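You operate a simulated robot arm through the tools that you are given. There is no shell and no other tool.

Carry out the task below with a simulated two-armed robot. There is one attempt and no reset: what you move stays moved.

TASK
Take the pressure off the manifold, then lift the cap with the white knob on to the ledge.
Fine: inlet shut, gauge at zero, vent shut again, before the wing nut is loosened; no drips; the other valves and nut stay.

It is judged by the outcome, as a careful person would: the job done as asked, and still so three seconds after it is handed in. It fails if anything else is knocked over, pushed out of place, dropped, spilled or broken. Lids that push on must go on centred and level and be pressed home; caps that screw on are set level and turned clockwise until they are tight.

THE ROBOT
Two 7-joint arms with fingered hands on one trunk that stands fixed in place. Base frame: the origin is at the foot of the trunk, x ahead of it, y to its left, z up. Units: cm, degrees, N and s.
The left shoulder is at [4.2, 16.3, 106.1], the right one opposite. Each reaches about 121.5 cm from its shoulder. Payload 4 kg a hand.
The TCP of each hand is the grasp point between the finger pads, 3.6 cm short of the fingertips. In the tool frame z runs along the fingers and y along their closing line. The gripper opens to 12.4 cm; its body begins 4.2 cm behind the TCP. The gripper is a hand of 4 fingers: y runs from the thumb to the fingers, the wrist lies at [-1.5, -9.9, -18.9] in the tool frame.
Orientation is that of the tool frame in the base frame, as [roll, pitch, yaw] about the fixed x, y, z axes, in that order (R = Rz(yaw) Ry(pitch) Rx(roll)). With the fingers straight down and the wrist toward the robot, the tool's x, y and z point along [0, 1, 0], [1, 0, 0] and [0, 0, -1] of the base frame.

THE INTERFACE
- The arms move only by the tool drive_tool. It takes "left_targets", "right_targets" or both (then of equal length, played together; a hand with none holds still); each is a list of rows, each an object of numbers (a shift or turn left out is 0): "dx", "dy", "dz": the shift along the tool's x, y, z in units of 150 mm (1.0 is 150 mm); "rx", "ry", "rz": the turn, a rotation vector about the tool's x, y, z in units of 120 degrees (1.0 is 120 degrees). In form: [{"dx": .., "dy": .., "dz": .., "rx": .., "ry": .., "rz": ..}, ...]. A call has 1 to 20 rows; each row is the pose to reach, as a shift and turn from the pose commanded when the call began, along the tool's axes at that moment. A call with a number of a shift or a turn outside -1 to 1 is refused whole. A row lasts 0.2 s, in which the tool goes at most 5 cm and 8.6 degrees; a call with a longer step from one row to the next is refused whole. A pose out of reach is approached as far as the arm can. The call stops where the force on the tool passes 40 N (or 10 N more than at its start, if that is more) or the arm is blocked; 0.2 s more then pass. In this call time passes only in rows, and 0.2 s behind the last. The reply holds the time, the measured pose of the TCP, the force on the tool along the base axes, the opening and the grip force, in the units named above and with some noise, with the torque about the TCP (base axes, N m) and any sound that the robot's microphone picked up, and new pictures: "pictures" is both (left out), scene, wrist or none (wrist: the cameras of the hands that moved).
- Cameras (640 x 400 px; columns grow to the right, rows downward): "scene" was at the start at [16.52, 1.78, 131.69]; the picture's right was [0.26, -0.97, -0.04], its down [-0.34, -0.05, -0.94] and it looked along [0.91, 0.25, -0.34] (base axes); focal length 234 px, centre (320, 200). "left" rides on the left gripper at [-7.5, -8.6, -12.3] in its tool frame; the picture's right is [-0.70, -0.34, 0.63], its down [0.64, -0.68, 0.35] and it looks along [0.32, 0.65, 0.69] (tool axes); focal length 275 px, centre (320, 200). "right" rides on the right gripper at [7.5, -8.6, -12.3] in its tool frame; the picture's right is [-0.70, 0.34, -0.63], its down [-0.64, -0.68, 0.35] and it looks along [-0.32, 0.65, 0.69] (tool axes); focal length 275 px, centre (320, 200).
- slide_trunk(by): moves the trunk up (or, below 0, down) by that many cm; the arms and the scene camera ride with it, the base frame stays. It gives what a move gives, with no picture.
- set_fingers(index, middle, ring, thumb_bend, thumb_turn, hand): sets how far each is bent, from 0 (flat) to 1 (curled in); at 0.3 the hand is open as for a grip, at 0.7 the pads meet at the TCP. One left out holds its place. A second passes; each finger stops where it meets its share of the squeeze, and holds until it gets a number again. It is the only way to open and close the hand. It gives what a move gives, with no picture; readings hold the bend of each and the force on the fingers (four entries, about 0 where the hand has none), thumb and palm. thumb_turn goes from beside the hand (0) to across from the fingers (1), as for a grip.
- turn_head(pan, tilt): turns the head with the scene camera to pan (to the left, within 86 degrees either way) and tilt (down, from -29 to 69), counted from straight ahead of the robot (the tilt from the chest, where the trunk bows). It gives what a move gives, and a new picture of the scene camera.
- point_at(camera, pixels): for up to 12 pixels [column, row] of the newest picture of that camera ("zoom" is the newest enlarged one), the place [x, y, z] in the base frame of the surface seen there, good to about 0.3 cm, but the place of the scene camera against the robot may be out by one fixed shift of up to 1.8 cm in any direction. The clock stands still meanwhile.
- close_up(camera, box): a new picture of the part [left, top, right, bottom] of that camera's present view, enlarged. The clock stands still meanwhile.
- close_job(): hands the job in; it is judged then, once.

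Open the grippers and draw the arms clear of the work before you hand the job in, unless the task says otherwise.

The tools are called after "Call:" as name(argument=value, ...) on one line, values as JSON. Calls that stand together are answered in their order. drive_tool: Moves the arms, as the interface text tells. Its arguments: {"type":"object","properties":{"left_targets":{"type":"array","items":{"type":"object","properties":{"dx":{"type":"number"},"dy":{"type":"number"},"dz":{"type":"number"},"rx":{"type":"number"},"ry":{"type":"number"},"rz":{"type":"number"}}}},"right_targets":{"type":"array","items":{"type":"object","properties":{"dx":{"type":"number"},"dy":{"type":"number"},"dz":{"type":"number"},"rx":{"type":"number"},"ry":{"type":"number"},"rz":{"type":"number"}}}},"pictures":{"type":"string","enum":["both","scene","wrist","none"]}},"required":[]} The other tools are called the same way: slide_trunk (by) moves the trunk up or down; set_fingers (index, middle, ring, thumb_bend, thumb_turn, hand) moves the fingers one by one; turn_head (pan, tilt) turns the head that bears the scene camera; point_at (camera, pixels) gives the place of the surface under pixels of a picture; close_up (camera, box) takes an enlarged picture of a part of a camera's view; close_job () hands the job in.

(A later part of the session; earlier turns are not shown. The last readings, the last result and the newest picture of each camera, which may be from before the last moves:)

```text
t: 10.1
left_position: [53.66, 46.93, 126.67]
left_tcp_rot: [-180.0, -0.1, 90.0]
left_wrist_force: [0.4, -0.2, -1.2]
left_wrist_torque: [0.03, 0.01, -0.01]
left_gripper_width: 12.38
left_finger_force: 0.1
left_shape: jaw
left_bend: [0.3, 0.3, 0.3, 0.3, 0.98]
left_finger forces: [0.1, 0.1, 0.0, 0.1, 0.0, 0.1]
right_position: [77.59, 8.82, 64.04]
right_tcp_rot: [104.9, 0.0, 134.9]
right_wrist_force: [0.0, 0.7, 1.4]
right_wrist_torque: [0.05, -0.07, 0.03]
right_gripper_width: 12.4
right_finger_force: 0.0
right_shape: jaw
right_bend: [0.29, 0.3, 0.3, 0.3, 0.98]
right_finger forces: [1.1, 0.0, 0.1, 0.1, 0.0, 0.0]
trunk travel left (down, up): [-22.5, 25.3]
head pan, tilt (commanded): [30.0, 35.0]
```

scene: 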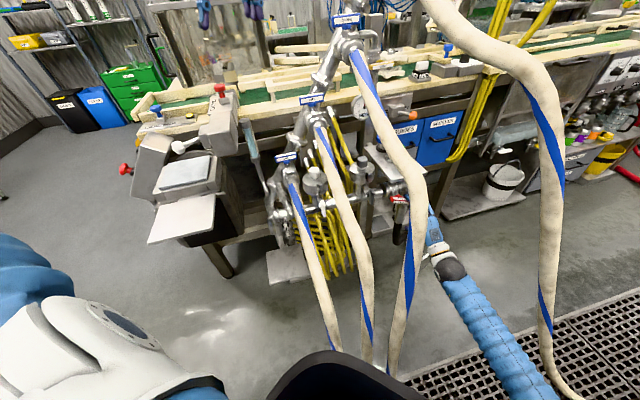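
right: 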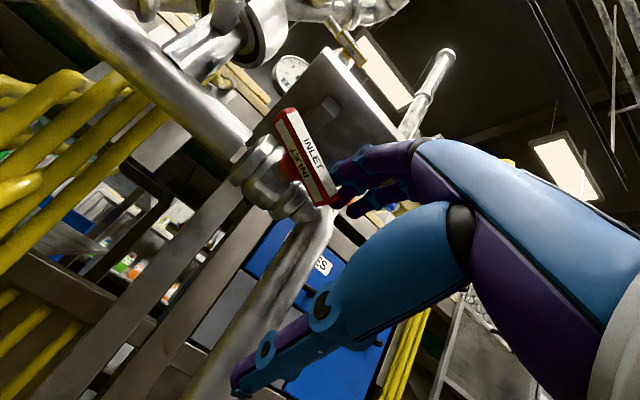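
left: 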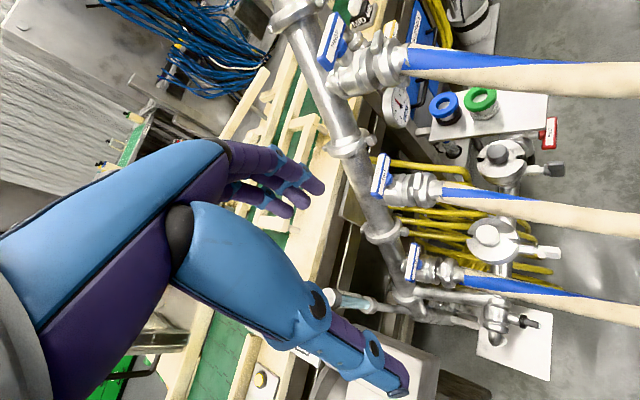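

The inlet bar turned clockwise with only ~1 N. I measure its present angle.

Call:
point_at(camera="right", pixels=[[285, 118], [305, 155], [330, 193], [318, 187], [340, 180]])

Call:
close_up(camera="right", box=[220, 90, 400, 240])

```text
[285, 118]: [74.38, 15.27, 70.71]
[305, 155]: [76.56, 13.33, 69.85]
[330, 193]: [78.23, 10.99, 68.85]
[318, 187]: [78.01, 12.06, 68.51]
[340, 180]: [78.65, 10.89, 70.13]
```

```text
2.67 times, centred on (310, 165) of right
```

zoom: 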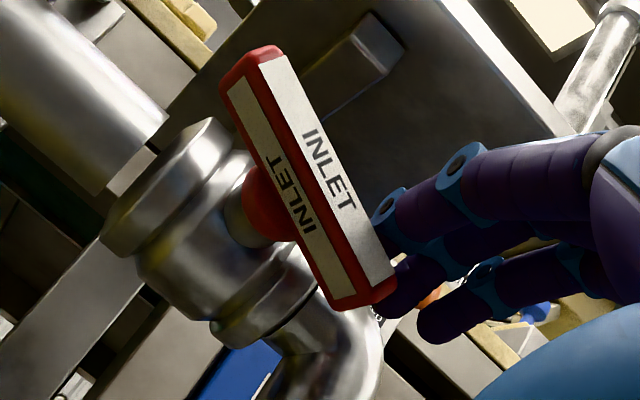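

The bar is about 20–25° round. I follow the arc: down and left with the finger.

Call:
drive_tool(right_targets=[{"dx": 0.013, "dy": -0.03, "dz": 0.008}, {"dx": 0.027, "dy": -0.064, "dz": 0.017}, {"dx": 0.045, "dy": -0.09, "dz": 0.024}, {"dx": 0.067, "dy": -0.11, "dz": 0.03}, {"dx": 0.09, "dy": -0.125, "dz": 0.034}, {"dx": 0.113, "dy": -0.135, "dz": 0.036}], pictures="wrist")

Call:
close_up(camera="right", box=[220, 60, 400, 240])

```text
t: 11.5
left_position: [53.63, 46.87, 126.76]
left_tcp_rot: [-180.0, 0.0, 90.1]
left_wrist_force: [1.1, 0.4, 0.4]
left_wrist_torque: [0.01, -0.01, 0.01]
left_gripper_width: 12.37
left_finger_force: 0.1
left_shape: jaw
left_bend: [0.3, 0.3, 0.3, 0.3, 0.98]
left_finger forces: [0.0, 0.0, 0.1, 0.1, 0.0, 0.0]
right_position: [76.31, 10.0, 62.0]
right_tcp_rot: [105.1, 0.0, 134.8]
right_wrist_force: [3.6, -3.9, 0.3]
right_wrist_torque: [0.22, 0.24, -0.12]
right_gripper_width: 12.39
right_finger_force: 0.1
right_shape: jaw
right_bend: [0.3, 0.3, 0.3, 0.3, 0.98]
right_finger forces: [5.0, 0.0, 0.0, 0.0, 0.0, 0.1]
trunk travel left (down, up): [-22.5, 25.3]
head pan, tilt (commanded): [30.0, 35.0]
```

right: 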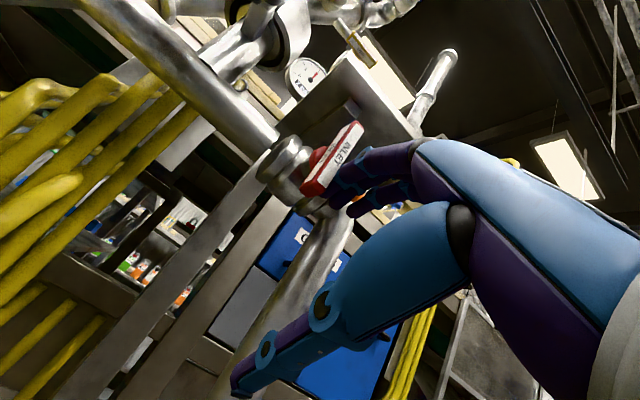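

```text
2.22 times, centred on (310, 150) of right
```

zoom: 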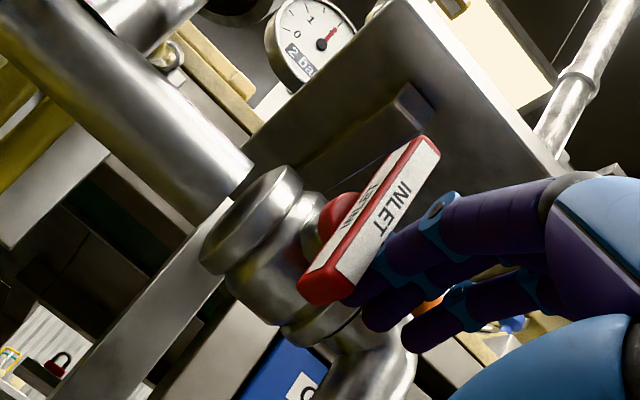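

The bar now looks near vertical, with 5 N lateral reaction on the index. I check its end positions and force.

Call:
point_at(camera="zoom", pixels=[[425, 155], [345, 270], [385, 215], [325, 285], [360, 210]])

```text
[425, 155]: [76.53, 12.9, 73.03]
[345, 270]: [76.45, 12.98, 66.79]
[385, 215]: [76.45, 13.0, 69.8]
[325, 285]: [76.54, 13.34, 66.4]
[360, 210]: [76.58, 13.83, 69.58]
```

The bar is vertical within about a degree. I press a touch more to confirm it is at its stop.

Call:
drive_tool(right_targets=[{"dx": 0.02}, {"dx": 0.04}], pictures="none")

Call:
close_up(camera="right", box=[220, 60, 400, 240])

Call:
point_at(camera="zoom", pixels=[[425, 155], [345, 270], [385, 215]])

```text
t: 12.1
left_position: [53.7, 46.82, 126.81]
left_tcp_rot: [180.0, -0.1, 89.9]
left_wrist_force: [-0.9, -0.3, -0.4]
left_wrist_torque: [-0.01, -0.02, 0.0]
left_gripper_width: 12.37
left_finger_force: 0.0
left_shape: jaw
left_bend: [0.3, 0.3, 0.3, 0.3, 0.98]
left_finger forces: [0.0, 0.0, 0.0, 0.0, 0.0, 0.0]
right_position: [76.04, 10.26, 61.92]
right_tcp_rot: [104.9, -0.1, 135.0]
right_wrist_force: [11.3, -10.0, -0.5]
right_wrist_torque: [0.69, 0.73, -0.38]
right_gripper_width: 12.4
right_finger_force: 0.0
right_shape: jaw
right_bend: [0.3, 0.3, 0.3, 0.3, 0.98]
right_finger forces: [15.3, 0.0, 0.0, 0.0, 0.0, 0.0]
trunk travel left (down, up): [-22.5, 25.3]
head pan, tilt (commanded): [30.0, 35.0]
```

```text
2.22 times, centred on (310, 150) of right
```

zoom: 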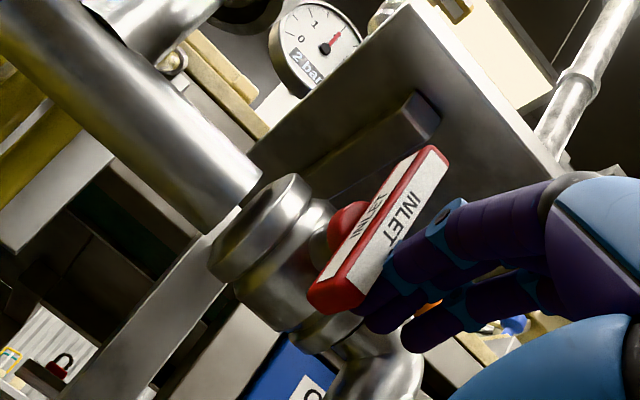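

```text
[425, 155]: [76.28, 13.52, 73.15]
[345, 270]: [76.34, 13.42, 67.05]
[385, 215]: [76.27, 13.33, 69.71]
```

The reaction rose to 15 N with no further turn, so the inlet is at its shut stop. I back the finger off to the right and retract straight out.

Call:
drive_tool(right_targets=[{"dx": -0.05}, {"dx": -0.1, "dy": -0.03, "dz": -0.1}, {"dx": -0.1, "dy": -0.08, "dz": -0.3}, {"dx": -0.1, "dy": -0.138, "dz": -0.515}, {"dx": -0.1, "dy": -0.17, "dz": -0.64}], pictures="both")

Call:
point_at(camera="scene", pixels=[[412, 115], [408, 112], [395, 112], [420, 75], [382, 66], [370, 67], [393, 65], [357, 110]])

Call:
close_up(camera="scene", box=[330, 40, 450, 220])

```text
t: 13.3
left_position: [53.54, 46.94, 126.8]
left_tcp_rot: [180.0, -0.1, 90.1]
left_wrist_force: [1.0, -0.3, -0.7]
left_wrist_torque: [-0.01, 0.0, -0.01]
left_gripper_width: 12.35
left_finger_force: 0.1
left_shape: jaw
left_bend: [0.3, 0.3, 0.3, 0.3, 0.98]
left_finger forces: [0.0, 0.0, 0.0, 0.0, 0.0, 0.0]
right_position: [70.0, 2.42, 61.9]
right_tcp_rot: [105.0, 0.0, 135.1]
right_wrist_force: [0.1, 0.0, 0.5]
right_wrist_torque: [0.04, 0.0, 0.0]
right_gripper_width: 12.39
right_finger_force: 0.1
right_shape: jaw
right_bend: [0.3, 0.3, 0.3, 0.3, 0.98]
right_finger forces: [0.0, 0.1, 0.1, 0.1, 0.1, 0.1]
trunk travel left (down, up): [-22.5, 25.3]
head pan, tilt (commanded): [30.0, 35.0]
```

scene: 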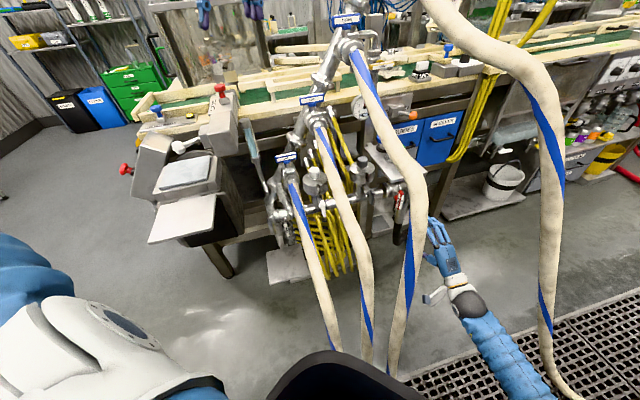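
right: 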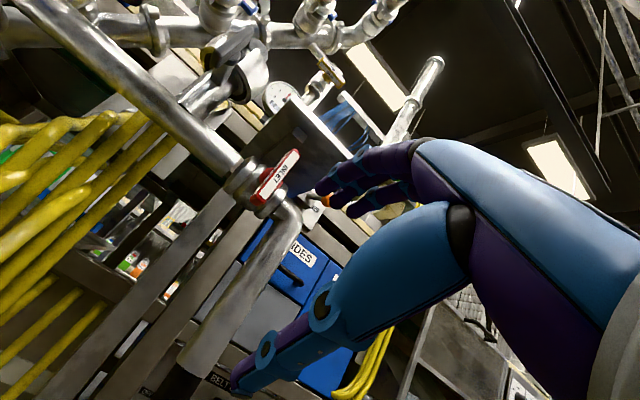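

```text
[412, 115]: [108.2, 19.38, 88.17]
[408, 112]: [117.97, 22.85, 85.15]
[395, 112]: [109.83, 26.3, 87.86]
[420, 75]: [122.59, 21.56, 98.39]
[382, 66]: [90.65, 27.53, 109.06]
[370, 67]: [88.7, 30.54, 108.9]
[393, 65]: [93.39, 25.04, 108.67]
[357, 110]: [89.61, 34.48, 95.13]
```

```text
2.22 times, centred on (390, 130) of scene
```

zoom: 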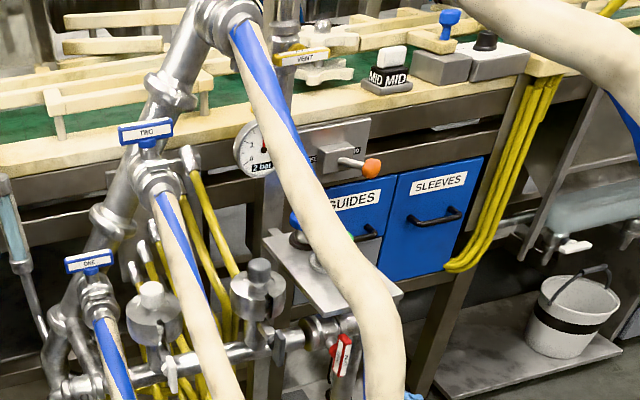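

The inlet bar is vertical (shut), at (277,178) in the wrist view. Now I raise the right hand between hoses THREE and FOUR toward the vent height.

Call:
drive_tool(right_targets=[{"dy": 0.24, "dz": -0.065}, {"dy": 0.48, "dz": -0.13}, {"dy": 0.72, "dz": -0.195}, {"dy": 0.966, "dz": -0.259}], pictures="none")

Call:
drive_tool(right_targets=[{"dy": 0.24, "dz": -0.065}, {"dy": 0.48, "dz": -0.13}, {"dy": 0.72, "dz": -0.195}, {"dy": 0.966, "dz": -0.259}], pictures="both")

```text
t: 14.3
left_position: [53.56, 46.88, 126.81]
left_tcp_rot: [-179.9, 0.0, 90.0]
left_wrist_force: [-0.4, -0.1, -0.2]
left_wrist_torque: [0.02, 0.03, -0.01]
left_gripper_width: 12.36
left_finger_force: 0.1
left_shape: jaw
left_bend: [0.3, 0.3, 0.3, 0.3, 0.98]
left_finger forces: [0.0, 0.0, 0.0, 0.0, 0.0, 0.0]
right_position: [70.0, 2.4, 76.98]
right_tcp_rot: [105.0, 0.0, 134.8]
right_wrist_force: [0.6, 0.2, -0.4]
right_wrist_torque: [0.0, -0.01, 0.0]
right_gripper_width: 12.39
right_finger_force: 0.1
right_shape: jaw
right_bend: [0.3, 0.3, 0.3, 0.3, 0.98]
right_finger forces: [0.0, 0.1, 0.0, 0.1, 0.0, 0.0]
trunk travel left (down, up): [-22.5, 25.3]
head pan, tilt (commanded): [30.0, 35.0]
```

```text
t: 15.3
left_position: [53.74, 46.9, 126.84]
left_tcp_rot: [180.0, 0.0, 89.9]
left_wrist_force: [-0.2, 0.6, 0.0]
left_wrist_torque: [0.0, 0.01, 0.01]
left_gripper_width: 12.36
left_finger_force: 0.0
left_shape: jaw
left_bend: [0.3, 0.3, 0.3, 0.3, 0.98]
left_finger forces: [0.0, 0.0, 0.1, 0.0, 0.0, 0.0]
right_position: [69.79, 2.55, 91.8]
right_tcp_rot: [105.0, 0.0, 134.9]
right_wrist_force: [-0.4, 0.6, -0.7]
right_wrist_torque: [0.03, 0.0, 0.0]
right_gripper_width: 12.4
right_finger_force: 0.2
right_shape: jaw
right_bend: [0.3, 0.3, 0.3, 0.3, 0.98]
right_finger forces: [0.0, 0.0, 0.0, 0.0, 0.1, 0.0]
trunk travel left (down, up): [-22.5, 25.3]
head pan, tilt (commanded): [30.0, 35.0]
```

scene: 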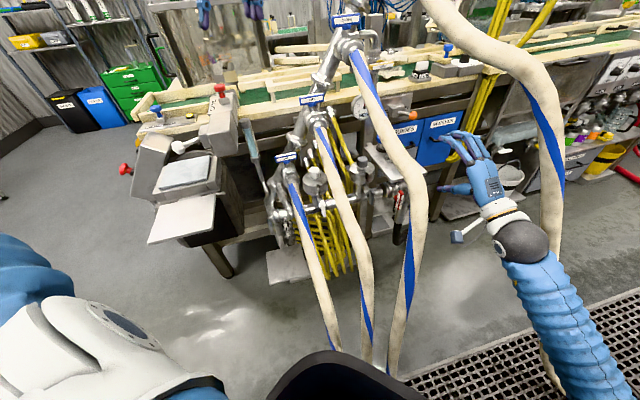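
right: 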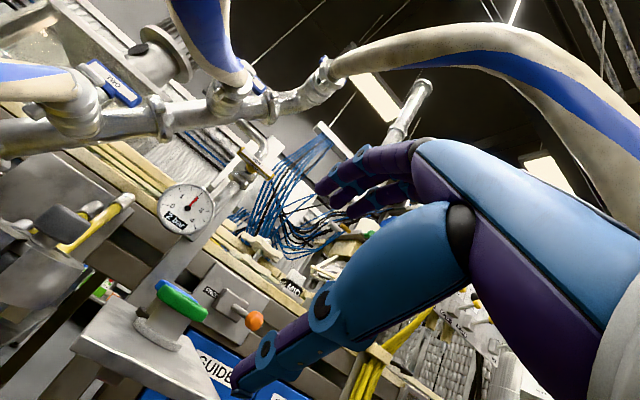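

The vent handle should be near (255,155) in the wrist view. I zoom and measure it.

Call:
close_up(camera="right", box=[180, 100, 340, 230])

Call:
point_at(camera="right", pixels=[[243, 152], [255, 162], [270, 177], [318, 187], [345, 168], [237, 380], [180, 205], [180, 300], [165, 325], [440, 35], [330, 70], [600, 130]])

```text
3.08 times, centred on (260, 165) of right
```

zoom: 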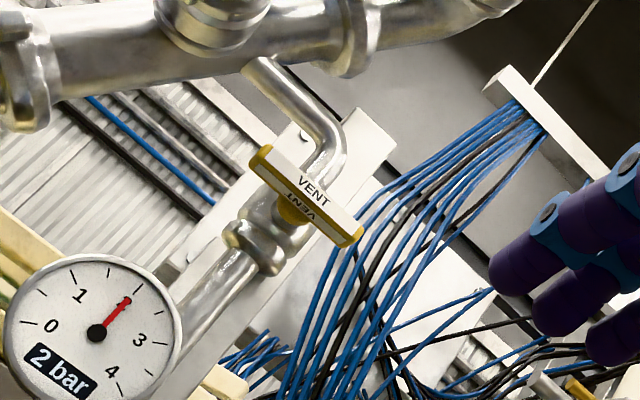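

```text
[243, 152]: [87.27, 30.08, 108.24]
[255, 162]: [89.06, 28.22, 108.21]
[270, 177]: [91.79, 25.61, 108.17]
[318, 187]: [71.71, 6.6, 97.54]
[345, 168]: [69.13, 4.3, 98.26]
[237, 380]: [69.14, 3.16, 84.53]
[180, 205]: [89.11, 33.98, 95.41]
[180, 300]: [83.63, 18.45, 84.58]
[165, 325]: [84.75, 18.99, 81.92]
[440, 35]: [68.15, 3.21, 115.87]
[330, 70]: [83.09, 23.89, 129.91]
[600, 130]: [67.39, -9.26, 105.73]
```

The vent bar runs from [87.3,30.1,108.2] to [91.8,25.6,108.2], front face at b≈-83. I move forward and up so the index finger ends below its right end, stopping short to check.

Call:
drive_tool(right_targets=[{"dx": 0.004, "dy": 0.2, "dz": 0.22}, {"dx": 0.008, "dy": 0.36, "dz": 0.47}, {"dx": 0.012, "dy": 0.48, "dz": 0.72}, {"dx": 0.015, "dy": 0.58, "dz": 0.953}], pictures="none")

Call:
drive_tool(right_targets=[{"dx": 0.004, "dy": 0.13, "dz": 0.2}, {"dx": 0.008, "dy": 0.25, "dz": 0.4}, {"dx": 0.01, "dy": 0.37, "dz": 0.58}], pictures="both")

Call:
close_up(camera="right", box=[200, 100, 400, 260])

```text
t: 16.3
left_position: [53.61, 46.9, 126.8]
left_tcp_rot: [-180.0, 0.0, 90.0]
left_wrist_force: [-0.3, -0.2, 0.6]
left_wrist_torque: [0.01, -0.03, 0.02]
left_gripper_width: 12.37
left_finger_force: 0.2
left_shape: jaw
left_bend: [0.3, 0.3, 0.3, 0.3, 0.98]
left_finger forces: [0.1, 0.2, 0.1, 0.1, 0.0, 0.1]
right_position: [81.03, 13.92, 96.72]
right_tcp_rot: [105.1, 0.0, 135.0]
right_wrist_force: [-0.9, -0.9, -0.2]
right_wrist_torque: [0.04, 0.05, -0.03]
right_gripper_width: 12.39
right_finger_force: 0.1
right_shape: jaw
right_bend: [0.3, 0.3, 0.3, 0.3, 0.98]
right_finger forces: [0.1, 0.1, 0.0, 0.1, 0.0, 0.0]
trunk travel left (down, up): [-22.5, 25.3]
head pan, tilt (commanded): [30.0, 35.0]
```

```text
t: 17.1
left_position: [53.66, 47.03, 126.75]
left_tcp_rot: [180.0, 0.2, 90.0]
left_wrist_force: [0.1, 0.8, -0.5]
left_wrist_torque: [-0.01, 0.02, 0.01]
left_gripper_width: 12.39
left_finger_force: 0.0
left_shape: jaw
left_bend: [0.3, 0.3, 0.3, 0.3, 0.98]
left_finger forces: [0.1, 0.0, 0.0, 0.0, 0.0, 0.0]
right_position: [87.84, 21.18, 99.44]
right_tcp_rot: [105.0, 0.0, 134.9]
right_wrist_force: [0.5, -0.3, -0.2]
right_wrist_torque: [0.05, -0.02, 0.0]
right_gripper_width: 12.4
right_finger_force: 0.1
right_shape: jaw
right_bend: [0.3, 0.3, 0.3, 0.3, 0.98]
right_finger forces: [0.0, 0.0, 0.0, 0.1, 0.1, 0.1]
trunk travel left (down, up): [-22.5, 25.3]
head pan, tilt (commanded): [30.0, 35.0]
```

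scene: 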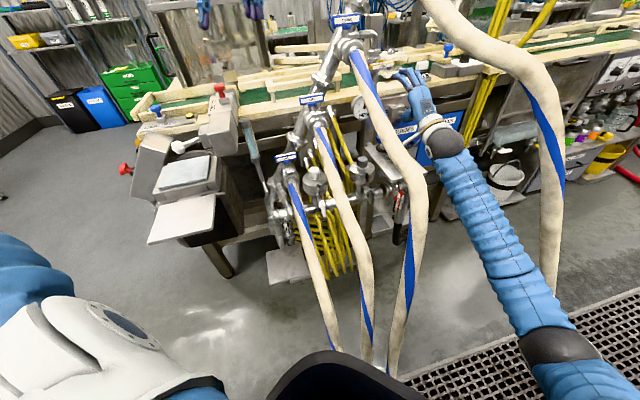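
right: 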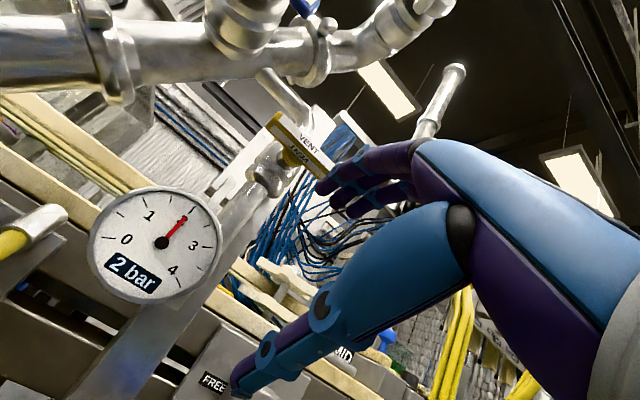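

```text
2.50 times, centred on (300, 180) of right
```

zoom: 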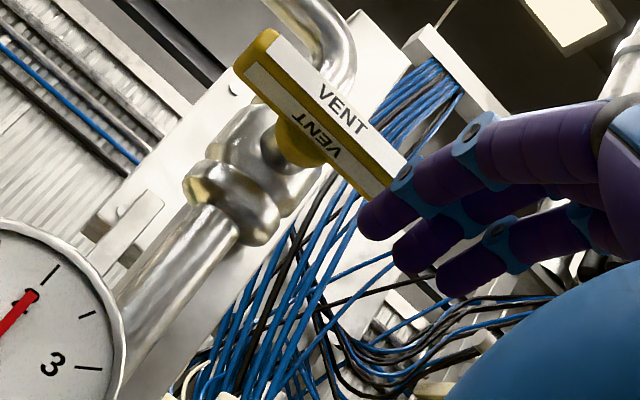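

The index tip is just in front of and below the right end of the vent bar. I re-measure both here.

Call:
point_at(camera="zoom", pixels=[[255, 55], [320, 110], [385, 165], [365, 220], [415, 175], [375, 200], [290, 150], [270, 200], [400, 250]])

```text
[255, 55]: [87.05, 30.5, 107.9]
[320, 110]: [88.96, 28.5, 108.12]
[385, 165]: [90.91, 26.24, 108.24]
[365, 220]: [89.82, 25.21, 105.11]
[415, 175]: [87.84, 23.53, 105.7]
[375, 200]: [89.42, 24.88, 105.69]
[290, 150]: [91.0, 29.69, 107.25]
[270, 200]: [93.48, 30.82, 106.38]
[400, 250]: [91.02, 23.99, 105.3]
```

I slide the finger forward under the bar's right end and push upward, watching force and the gauge.

Call:
drive_tool(right_targets=[{"dy": 0.028, "dz": 0.103}, {"dy": 0.055, "dz": 0.206}, {"dy": 0.12, "dz": 0.189}, {"dy": 0.184, "dz": 0.171}, {"dy": 0.216, "dz": 0.163}, {"dy": 0.248, "dz": 0.154}], pictures="wrist")

Call:
close_up(camera="right", box=[60, 60, 400, 320])

```text
t: 18.5
left_position: [53.79, 47.05, 126.73]
left_tcp_rot: [-179.9, 0.0, 90.1]
left_wrist_force: [-0.5, 0.4, 1.1]
left_wrist_torque: [-0.01, 0.01, 0.02]
left_gripper_width: 12.36
left_finger_force: 0.1
left_shape: jaw
left_bend: [0.3, 0.3, 0.3, 0.3, 0.98]
left_finger forces: [0.0, 0.0, 0.0, 0.0, 0.1, 0.0]
right_position: [90.19, 23.26, 102.8]
right_tcp_rot: [105.0, 0.0, 134.9]
right_wrist_force: [0.1, -0.7, -1.9]
right_wrist_torque: [-0.02, 0.02, -0.01]
right_gripper_width: 12.39
right_finger_force: 0.1
right_shape: jaw
right_bend: [0.31, 0.3, 0.3, 0.3, 0.98]
right_finger forces: [1.1, 0.0, 0.0, 0.1, 0.0, 0.0]
trunk travel left (down, up): [-22.5, 25.3]
head pan, tilt (commanded): [30.0, 35.0]
```

right: 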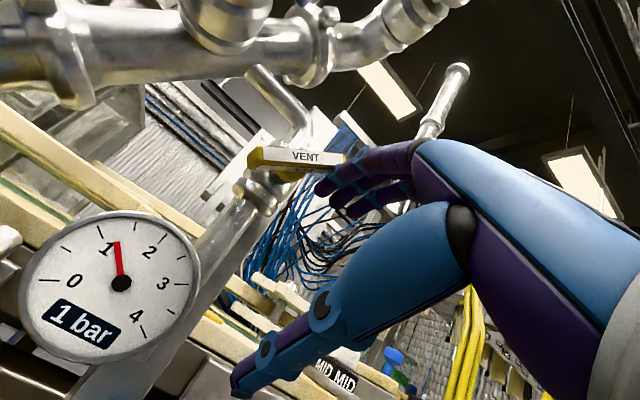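

```text
1.54 times, centred on (230, 190) of right
```

zoom: 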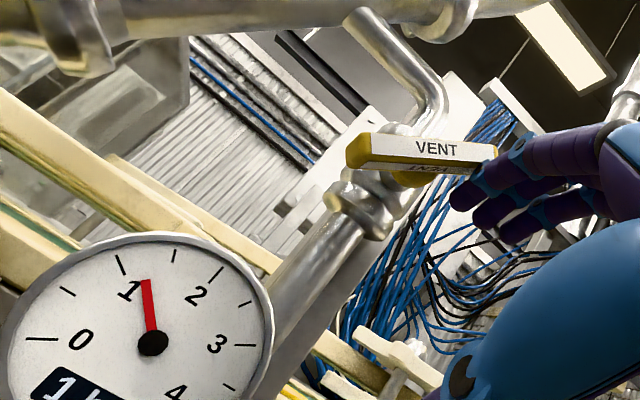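

The bar is turning and the gauge has fallen to 1 bar: the vent is open part way. I hold still a couple of seconds to let the pressure drop.

Call:
drive_tool(right_targets=[{"dy": 0.0}, {"dy": 0.0}, {"dy": 0.0}, {"dy": 0.0}, {"dy": 0.0}, {"dy": 0.0}, {"dy": 0.0}, {"dy": 0.0}, {"dy": 0.0}, {"dy": 0.0}], pictures="wrist")

Call:
close_up(camera="right", box=[10, 200, 210, 370])

```text
t: 20.7
left_position: [53.66, 46.88, 126.8]
left_tcp_rot: [179.9, -0.1, 90.1]
left_wrist_force: [0.3, -0.8, 0.5]
left_wrist_torque: [0.02, 0.02, 0.0]
left_gripper_width: 12.4
left_finger_force: 0.1
left_shape: jaw
left_bend: [0.3, 0.3, 0.3, 0.3, 0.98]
left_finger forces: [0.0, 0.1, 0.0, 0.0, 0.0, 0.0]
right_position: [90.29, 23.23, 102.64]
right_tcp_rot: [105.0, 0.0, 134.9]
right_wrist_force: [-0.1, -0.9, 0.2]
right_wrist_torque: [0.03, -0.02, -0.03]
right_gripper_width: 12.39
right_finger_force: 0.1
right_shape: jaw
right_bend: [0.3, 0.3, 0.3, 0.3, 0.98]
right_finger forces: [0.6, 0.0, 0.0, 0.1, 0.0, 0.0]
trunk travel left (down, up): [-22.5, 25.3]
head pan, tilt (commanded): [30.0, 35.0]
```

right: 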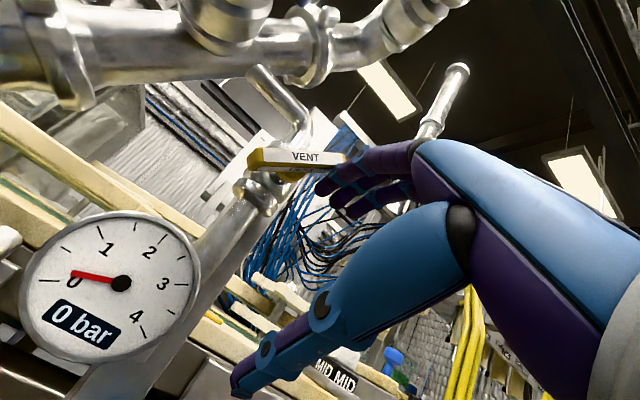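

```text
2.35 times, centred on (110, 285) of right
```

zoom: 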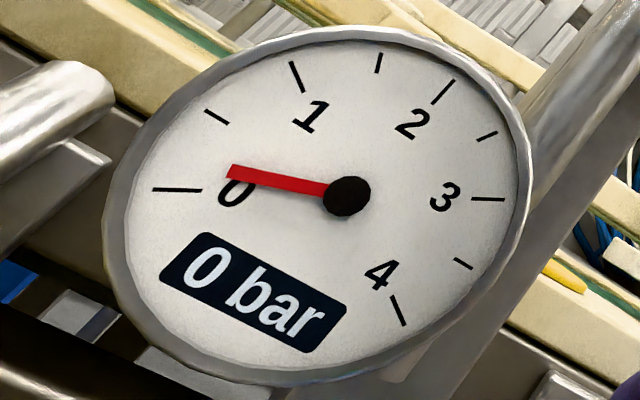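

The gauge reads "0 bar" but the needle is a little above the 0 tick. I wait another two seconds with the vent still open.

Call:
drive_tool(right_targets=[{"dy": 0.0}, {"dy": 0.0}, {"dy": 0.0}, {"dy": 0.0}, {"dy": 0.0}, {"dy": 0.0}, {"dy": 0.0}, {"dy": 0.0}, {"dy": 0.0}, {"dy": 0.0}, {"dy": 0.0}, {"dy": 0.0}, {"dy": 0.0}, {"dy": 0.0}, {"dy": 0.0}], pictures="wrist")

Call:
close_up(camera="right", box=[10, 200, 210, 370])

Call:
close_up(camera="right", box=[210, 110, 410, 240])

Call:
point_at(camera="zoom", pixels=[[145, 140], [250, 140], [410, 150], [270, 160], [335, 260], [370, 230], [420, 180]])

```text
t: 23.9
left_position: [53.54, 46.92, 126.62]
left_tcp_rot: [-180.0, 0.1, 90.1]
left_wrist_force: [0.0, -0.6, -1.0]
left_wrist_torque: [-0.01, -0.02, 0.0]
left_gripper_width: 12.39
left_finger_force: 0.0
left_shape: jaw
left_bend: [0.3, 0.3, 0.3, 0.3, 0.98]
left_finger forces: [0.0, 0.0, 0.0, 0.0, 0.0, 0.0]
right_position: [90.23, 23.28, 102.69]
right_tcp_rot: [105.0, 0.0, 135.1]
right_wrist_force: [-0.5, -0.9, -0.3]
right_wrist_torque: [0.0, 0.02, -0.02]
right_gripper_width: 12.4
right_finger_force: 0.0
right_shape: jaw
right_bend: [0.3, 0.3, 0.3, 0.3, 0.98]
right_finger forces: [0.2, 0.0, 0.1, 0.0, 0.0, 0.0]
trunk travel left (down, up): [-22.5, 25.3]
head pan, tilt (commanded): [30.0, 35.0]
```

right: 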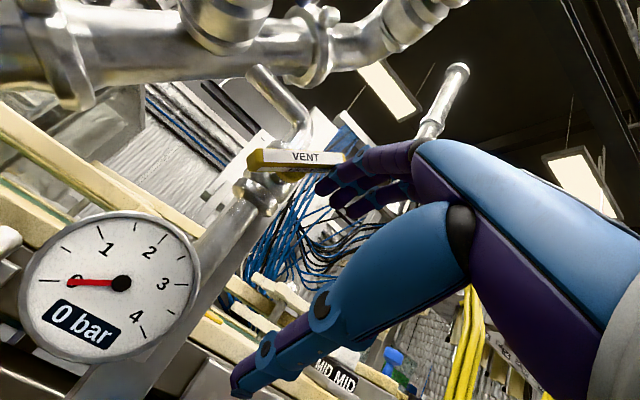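

```text
2.35 times, centred on (110, 285) of right
```

zoom: 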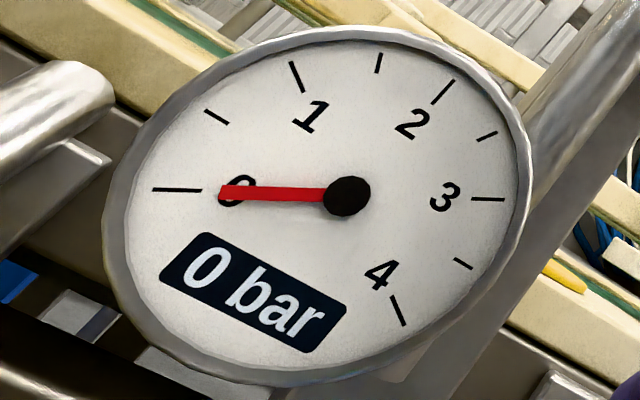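

```text
3.08 times, centred on (310, 175) of right
```

zoom: 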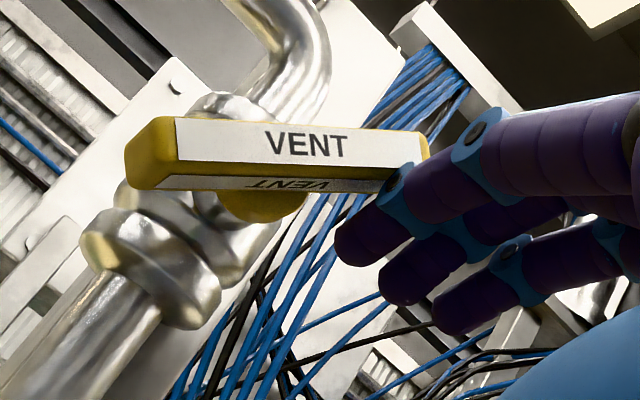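

```text
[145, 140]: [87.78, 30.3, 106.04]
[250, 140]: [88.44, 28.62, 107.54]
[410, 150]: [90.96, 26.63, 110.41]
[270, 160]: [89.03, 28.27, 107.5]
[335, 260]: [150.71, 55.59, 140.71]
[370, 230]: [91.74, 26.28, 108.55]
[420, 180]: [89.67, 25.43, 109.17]
```

The needle is on the zero tick now. Next I shut the vent again: retract the finger, raise it above the bar's right end, and slide forward over it.

Call:
drive_tool(right_targets=[{"dy": -0.039, "dz": -0.145}, {"dy": -0.078, "dz": -0.29}, {"dy": 0.1, "dz": -0.338, "dx": 0.02}, {"dy": 0.276, "dz": -0.385, "dx": 0.053}, {"dy": 0.315, "dz": -0.24, "dx": 0.053}, {"dy": 0.354, "dz": -0.095, "dx": 0.053}], pictures="both")

Call:
close_up(camera="right", box=[210, 110, 410, 240])

```text
t: 25.3
left_position: [53.7, 46.95, 126.62]
left_tcp_rot: [-180.0, 0.1, 89.9]
left_wrist_force: [-0.5, -0.4, -0.1]
left_wrist_torque: [0.0, 0.01, -0.01]
left_gripper_width: 12.37
left_finger_force: 0.1
left_shape: jaw
left_bend: [0.3, 0.3, 0.3, 0.3, 0.98]
left_finger forces: [0.0, 0.0, 0.1, 0.0, 0.1, 0.1]
right_position: [89.64, 23.73, 108.01]
right_tcp_rot: [105.0, 0.0, 134.9]
right_wrist_force: [0.2, 0.7, 0.4]
right_wrist_torque: [-0.01, 0.02, 0.0]
right_gripper_width: 12.37
right_finger_force: 0.1
right_shape: jaw
right_bend: [0.3, 0.3, 0.3, 0.3, 0.98]
right_finger forces: [0.0, 0.0, 0.0, 0.1, 0.0, 0.1]
trunk travel left (down, up): [-22.5, 25.3]
head pan, tilt (commanded): [30.0, 35.0]
```

scene: 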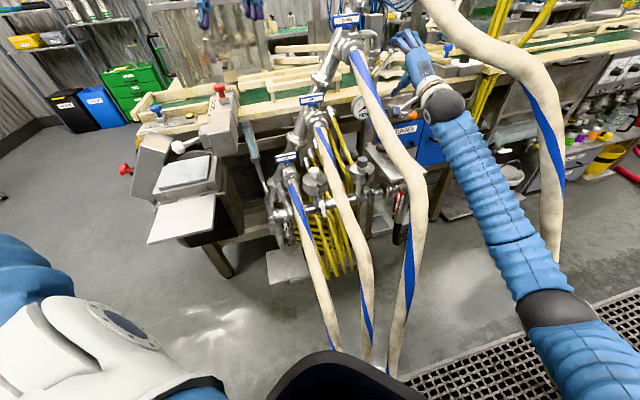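
right: 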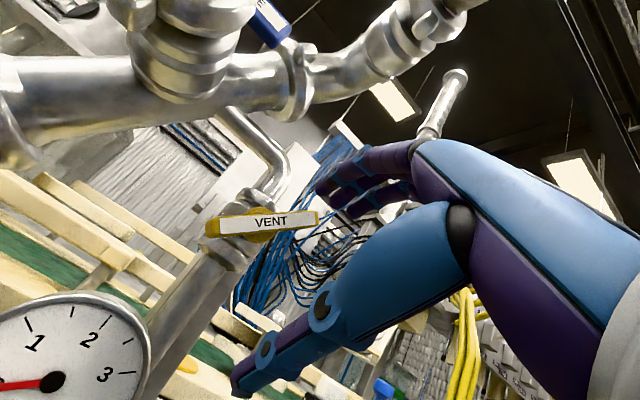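

```text
3.08 times, centred on (310, 175) of right
```

zoom: 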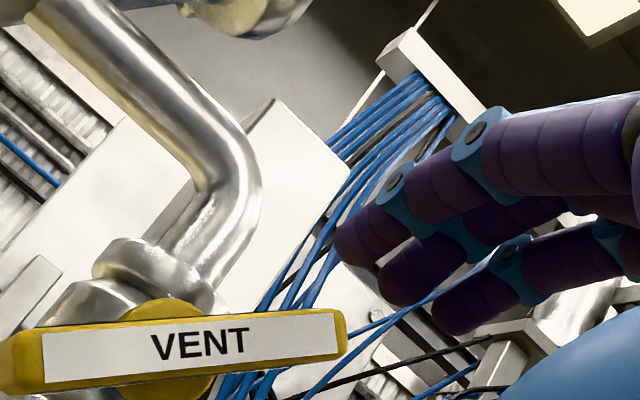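

The finger is above the bar now. I verify the relative positions of bar's right end and the index tip.

Call:
point_at(camera="zoom", pixels=[[20, 365], [190, 345], [330, 335], [345, 240], [370, 225], [395, 285], [150, 390]])

```text
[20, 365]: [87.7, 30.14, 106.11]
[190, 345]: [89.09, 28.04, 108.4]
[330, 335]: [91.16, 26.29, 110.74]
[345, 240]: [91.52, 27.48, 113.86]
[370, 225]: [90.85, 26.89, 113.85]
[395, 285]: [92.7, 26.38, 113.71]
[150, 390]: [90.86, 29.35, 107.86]
```

The index tip is over the bar's right end, ~2.5 cm above it. I push down about 4 cm to bring the bar back level.

Call:
drive_tool(right_targets=[{"dy": -0.0644, "dz": 0.0173}, {"dy": -0.129, "dz": 0.0345}, {"dy": -0.174, "dz": 0.0466}, {"dy": -0.219, "dz": 0.0587}, {"dy": -0.258, "dz": 0.069}], pictures="wrist")

Call:
close_up(camera="right", box=[210, 110, 410, 240])

Call:
point_at(camera="right", pixels=[[240, 140], [265, 155], [280, 165], [300, 180], [315, 190], [325, 180]])

```text
t: 26.5
left_position: [53.68, 46.97, 126.77]
left_tcp_rot: [180.0, 0.0, 89.9]
left_wrist_force: [1.0, -0.3, 0.2]
left_wrist_torque: [0.0, 0.03, -0.01]
left_gripper_width: 12.38
left_finger_force: 0.1
left_shape: jaw
left_bend: [0.3, 0.3, 0.3, 0.3, 0.98]
left_finger forces: [0.0, 0.1, 0.0, 0.0, 0.0, 0.0]
right_position: [89.86, 23.8, 104.25]
right_tcp_rot: [105.0, 0.0, 135.0]
right_wrist_force: [1.5, -1.4, 2.4]
right_wrist_torque: [0.19, -0.01, -0.08]
right_gripper_width: 12.38
right_finger_force: 0.1
right_shape: jaw
right_bend: [0.28, 0.3, 0.3, 0.3, 0.98]
right_finger forces: [2.0, 1.0, 0.0, 0.0, 0.0, 0.1]
trunk travel left (down, up): [-22.5, 25.3]
head pan, tilt (commanded): [30.0, 35.0]
```

right: 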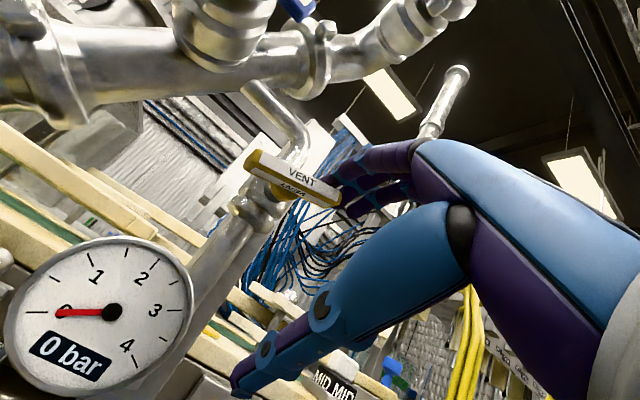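

```text
3.08 times, centred on (310, 175) of right
```

zoom: 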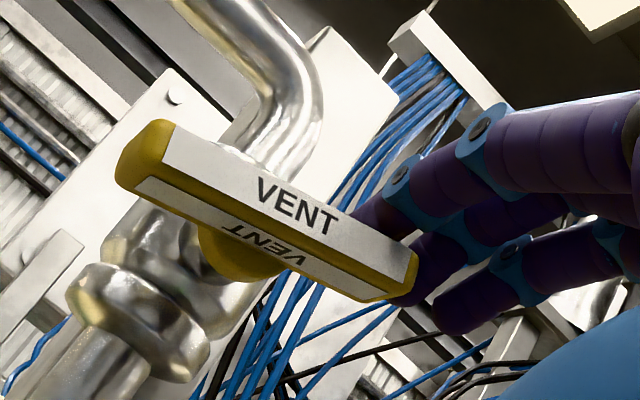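

```text
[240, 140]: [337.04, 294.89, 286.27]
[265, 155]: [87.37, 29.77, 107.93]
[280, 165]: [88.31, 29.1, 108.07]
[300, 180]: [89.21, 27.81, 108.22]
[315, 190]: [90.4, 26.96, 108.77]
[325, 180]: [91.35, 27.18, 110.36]
```

The gauge stays at zero and the bar is nearly level, index reaction 2 N. I measure the remaining tilt along the label's centre line.

Call:
point_at(camera="zoom", pixels=[[175, 165], [230, 188], [290, 212], [350, 238], [395, 258], [345, 265], [200, 200]])

```text
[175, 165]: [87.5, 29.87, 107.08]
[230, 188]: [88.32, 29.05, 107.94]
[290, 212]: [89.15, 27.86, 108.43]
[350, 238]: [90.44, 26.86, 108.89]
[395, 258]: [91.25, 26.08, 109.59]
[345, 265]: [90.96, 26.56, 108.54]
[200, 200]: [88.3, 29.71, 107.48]
```

About 20° of tilt remains, so I keep pushing down.

Call:
drive_tool(right_targets=[{"dy": -0.045, "dz": 0.012}, {"dy": -0.09, "dz": 0.024}, {"dy": -0.129, "dz": 0.0345}], pictures="wrist")

Call:
close_up(camera="right", box=[210, 80, 410, 210])

```text
t: 27.3
left_position: [53.53, 46.97, 126.72]
left_tcp_rot: [179.9, 0.1, 90.0]
left_wrist_force: [0.4, -0.4, 0.0]
left_wrist_torque: [0.03, -0.02, -0.01]
left_gripper_width: 12.36
left_finger_force: 0.2
left_shape: jaw
left_bend: [0.3, 0.3, 0.3, 0.3, 0.98]
left_finger forces: [0.0, 0.1, 0.0, 0.0, 0.0, 0.0]
right_position: [89.6, 23.7, 102.24]
right_tcp_rot: [105.0, 0.0, 134.8]
right_wrist_force: [5.9, -5.1, 12.2]
right_wrist_torque: [0.76, 0.02, -0.34]
right_gripper_width: 12.41
right_finger_force: 0.0
right_shape: jaw
right_bend: [0.23, 0.29, 0.3, 0.3, 0.98]
right_finger forces: [9.1, 4.4, 0.1, 0.0, 0.0, 0.1]
trunk travel left (down, up): [-22.5, 25.3]
head pan, tilt (commanded): [30.0, 35.0]
```

right: 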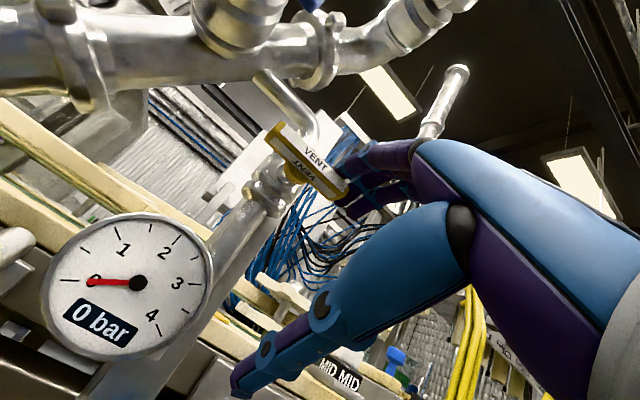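

```text
3.08 times, centred on (310, 145) of right
```

zoom: 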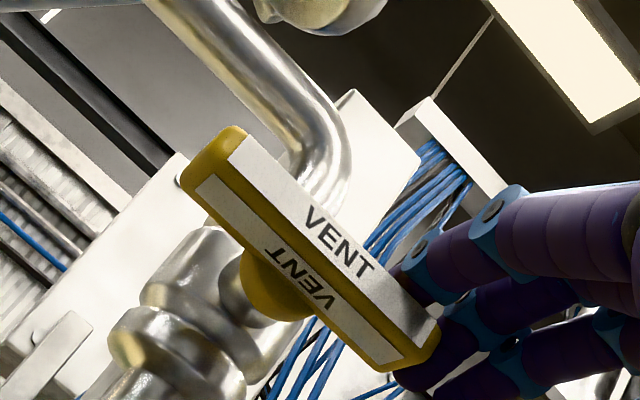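

Force climbed to about 14 N, suggesting the stop. I measure the bar's tilt again.

Call:
point_at(camera="zoom", pixels=[[245, 170], [290, 210], [335, 250], [380, 295], [415, 325], [225, 200], [300, 275], [385, 345]])

```text
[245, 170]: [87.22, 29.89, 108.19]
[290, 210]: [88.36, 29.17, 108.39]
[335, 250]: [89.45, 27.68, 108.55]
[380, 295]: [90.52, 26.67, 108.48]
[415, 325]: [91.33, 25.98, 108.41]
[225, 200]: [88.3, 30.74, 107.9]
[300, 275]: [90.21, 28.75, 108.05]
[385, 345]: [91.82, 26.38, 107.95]
```

The bar is level (z 108.2–108.4 along its length) and at its stop: vent shut, gauge 0. I lift the finger off and retract the right hand.

Call:
drive_tool(right_targets=[{"dy": 0.07, "dz": -0.02}, {"dy": 0.13, "dz": -0.05}, {"dy": 0.09, "dz": -0.2}, {"dy": 0.03, "dz": -0.42}, {"dy": -0.04, "dz": -0.64}, {"dy": -0.1, "dz": -0.85}], pictures="both")

Call:
close_up(camera="right", box=[130, 100, 330, 260])

```text
t: 28.7
left_position: [53.45, 46.82, 126.69]
left_tcp_rot: [-180.0, 0.0, 90.1]
left_wrist_force: [-0.1, -0.1, -0.7]
left_wrist_torque: [0.0, 0.03, -0.03]
left_gripper_width: 12.38
left_finger_force: 0.1
left_shape: jaw
left_bend: [0.3, 0.3, 0.3, 0.3, 0.98]
left_finger forces: [0.1, 0.0, 0.0, 0.0, 0.0, 0.0]
right_position: [80.93, 15.01, 104.09]
right_tcp_rot: [104.9, 0.0, 135.0]
right_wrist_force: [-0.6, -0.3, -0.4]
right_wrist_torque: [-0.01, 0.01, -0.02]
right_gripper_width: 12.38
right_finger_force: 0.1
right_shape: jaw
right_bend: [0.3, 0.3, 0.3, 0.3, 0.98]
right_finger forces: [0.0, 0.1, 0.1, 0.0, 0.1, 0.0]
trunk travel left (down, up): [-22.5, 25.3]
head pan, tilt (commanded): [30.0, 35.0]
```

scene: 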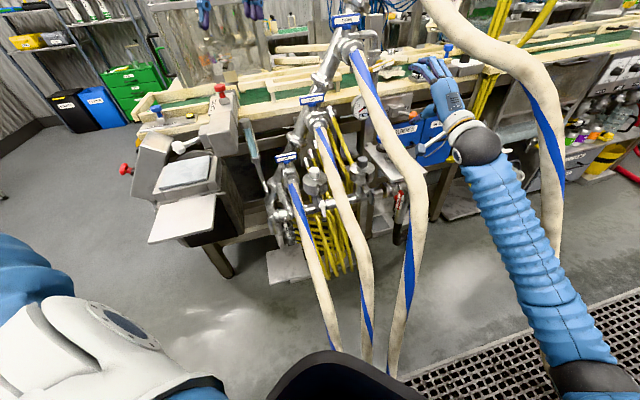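
right: 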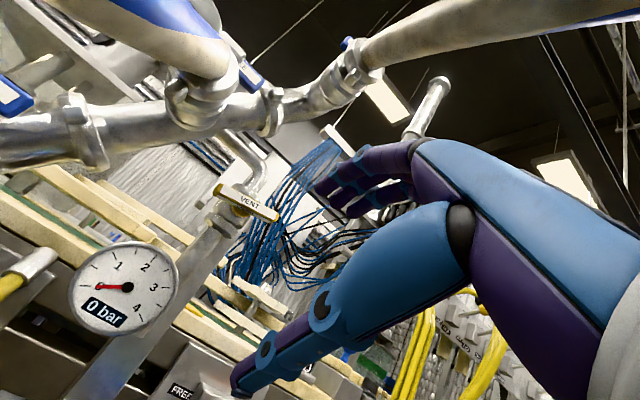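

```text
2.50 times, centred on (230, 180) of right
```

zoom: 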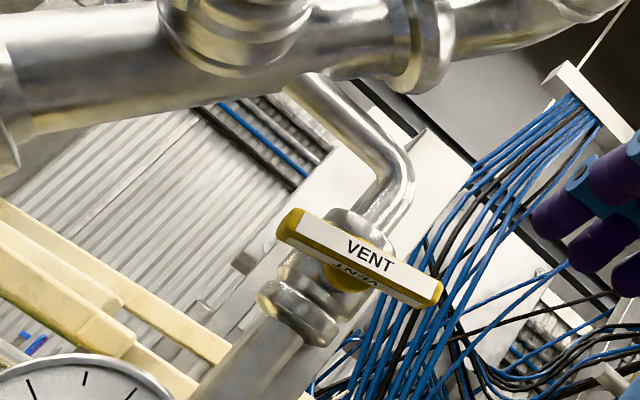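

The vent label looks a bit differently angled from here, so I check that the bar is still level.

Call:
point_at(camera="zoom", pixels=[[310, 232], [340, 245], [370, 260], [400, 274], [425, 287], [350, 270], [295, 225], [438, 293]])

```text
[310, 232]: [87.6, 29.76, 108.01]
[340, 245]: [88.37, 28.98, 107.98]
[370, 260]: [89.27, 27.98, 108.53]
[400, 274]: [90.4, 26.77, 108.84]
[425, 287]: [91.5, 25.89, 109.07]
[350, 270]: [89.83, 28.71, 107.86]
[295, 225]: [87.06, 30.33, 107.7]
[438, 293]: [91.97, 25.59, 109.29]
```

The bar shows about 13° of tilt: the middle finger, wedged against the bar's end, dragged it back as I lifted. I flatten the middle and ring fingers out of the way so only the index touches, then push it shut again.

Call:
set_fingers(hand="right", middle=0.02, ring=0.02)

Call:
drive_tool(right_targets=[{"dx": -0.02, "dy": 0.14, "dz": 0.15}, {"dx": -0.04, "dy": 0.23, "dz": 0.36}, {"dx": -0.04, "dy": 0.29, "dz": 0.56}], pictures="wrist")

Call:
close_up(camera="right", box=[200, 100, 400, 260])

```text
t: 29.7
left_position: [53.58, 46.94, 126.72]
left_tcp_rot: [179.9, 0.0, 90.1]
left_wrist_force: [-0.6, 0.4, -0.1]
left_wrist_torque: [0.03, -0.01, 0.0]
left_gripper_width: 12.37
left_finger_force: 0.0
left_shape: jaw
left_bend: [0.3, 0.3, 0.3, 0.3, 0.98]
left_finger forces: [0.0, 0.0, 0.0, 0.0, 0.0, 0.0]
right_position: [80.96, 14.97, 103.87]
right_tcp_rot: [105.0, 0.0, 134.9]
right_wrist_force: [-0.7, 0.0, 0.5]
right_wrist_torque: [0.04, -0.05, -0.01]
right_gripper_width: 12.34
right_finger_force: 0.3
right_shape: fingers
right_bend: [0.3, 0.02, 0.02, 0.3, 0.98]
right_finger forces: [0.0, 0.0, 0.0, 0.0, 0.1, 0.0]
trunk travel left (down, up): [-22.5, 25.3]
head pan, tilt (commanded): [30.0, 35.0]
```

```text
t: 30.5
left_position: [53.72, 47.01, 126.74]
left_tcp_rot: [-180.0, 0.1, 90.0]
left_wrist_force: [-0.3, -0.1, -0.3]
left_wrist_torque: [0.01, 0.03, 0.02]
left_gripper_width: 12.4
left_finger_force: 0.0
left_shape: jaw
left_bend: [0.3, 0.3, 0.3, 0.3, 0.98]
left_finger forces: [0.1, 0.0, 0.1, 0.0, 0.0, 0.0]
right_position: [87.7, 20.89, 106.04]
right_tcp_rot: [105.0, 0.0, 135.0]
right_wrist_force: [-0.8, 0.2, -0.6]
right_wrist_torque: [0.01, 0.0, -0.05]
right_gripper_width: 12.34
right_finger_force: 0.0
right_shape: fingers
right_bend: [0.3, 0.02, 0.02, 0.3, 0.98]
right_finger forces: [0.0, 0.0, 0.0, 0.0, 0.0, 0.0]
trunk travel left (down, up): [-22.5, 25.3]
head pan, tilt (commanded): [30.0, 35.0]
```

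right: 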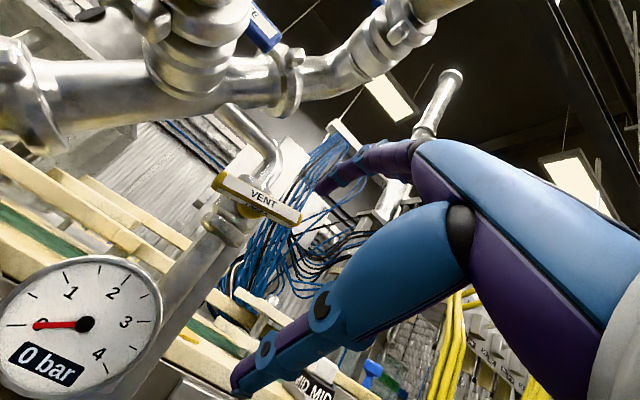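

```text
2.50 times, centred on (300, 180) of right
```

zoom: 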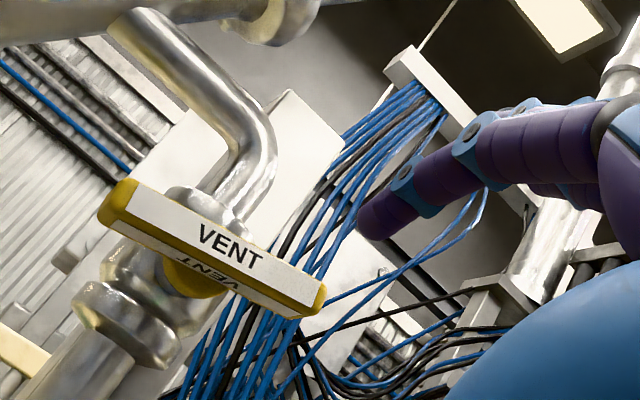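

Only the index now projects. I measure the tip and the bar's right end.

Call:
point_at(camera="zoom", pixels=[[135, 205], [225, 243], [310, 285], [365, 220], [385, 195]])

```text
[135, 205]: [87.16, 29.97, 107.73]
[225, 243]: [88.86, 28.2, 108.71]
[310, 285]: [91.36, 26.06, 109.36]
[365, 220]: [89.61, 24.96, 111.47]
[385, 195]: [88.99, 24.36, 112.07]
```

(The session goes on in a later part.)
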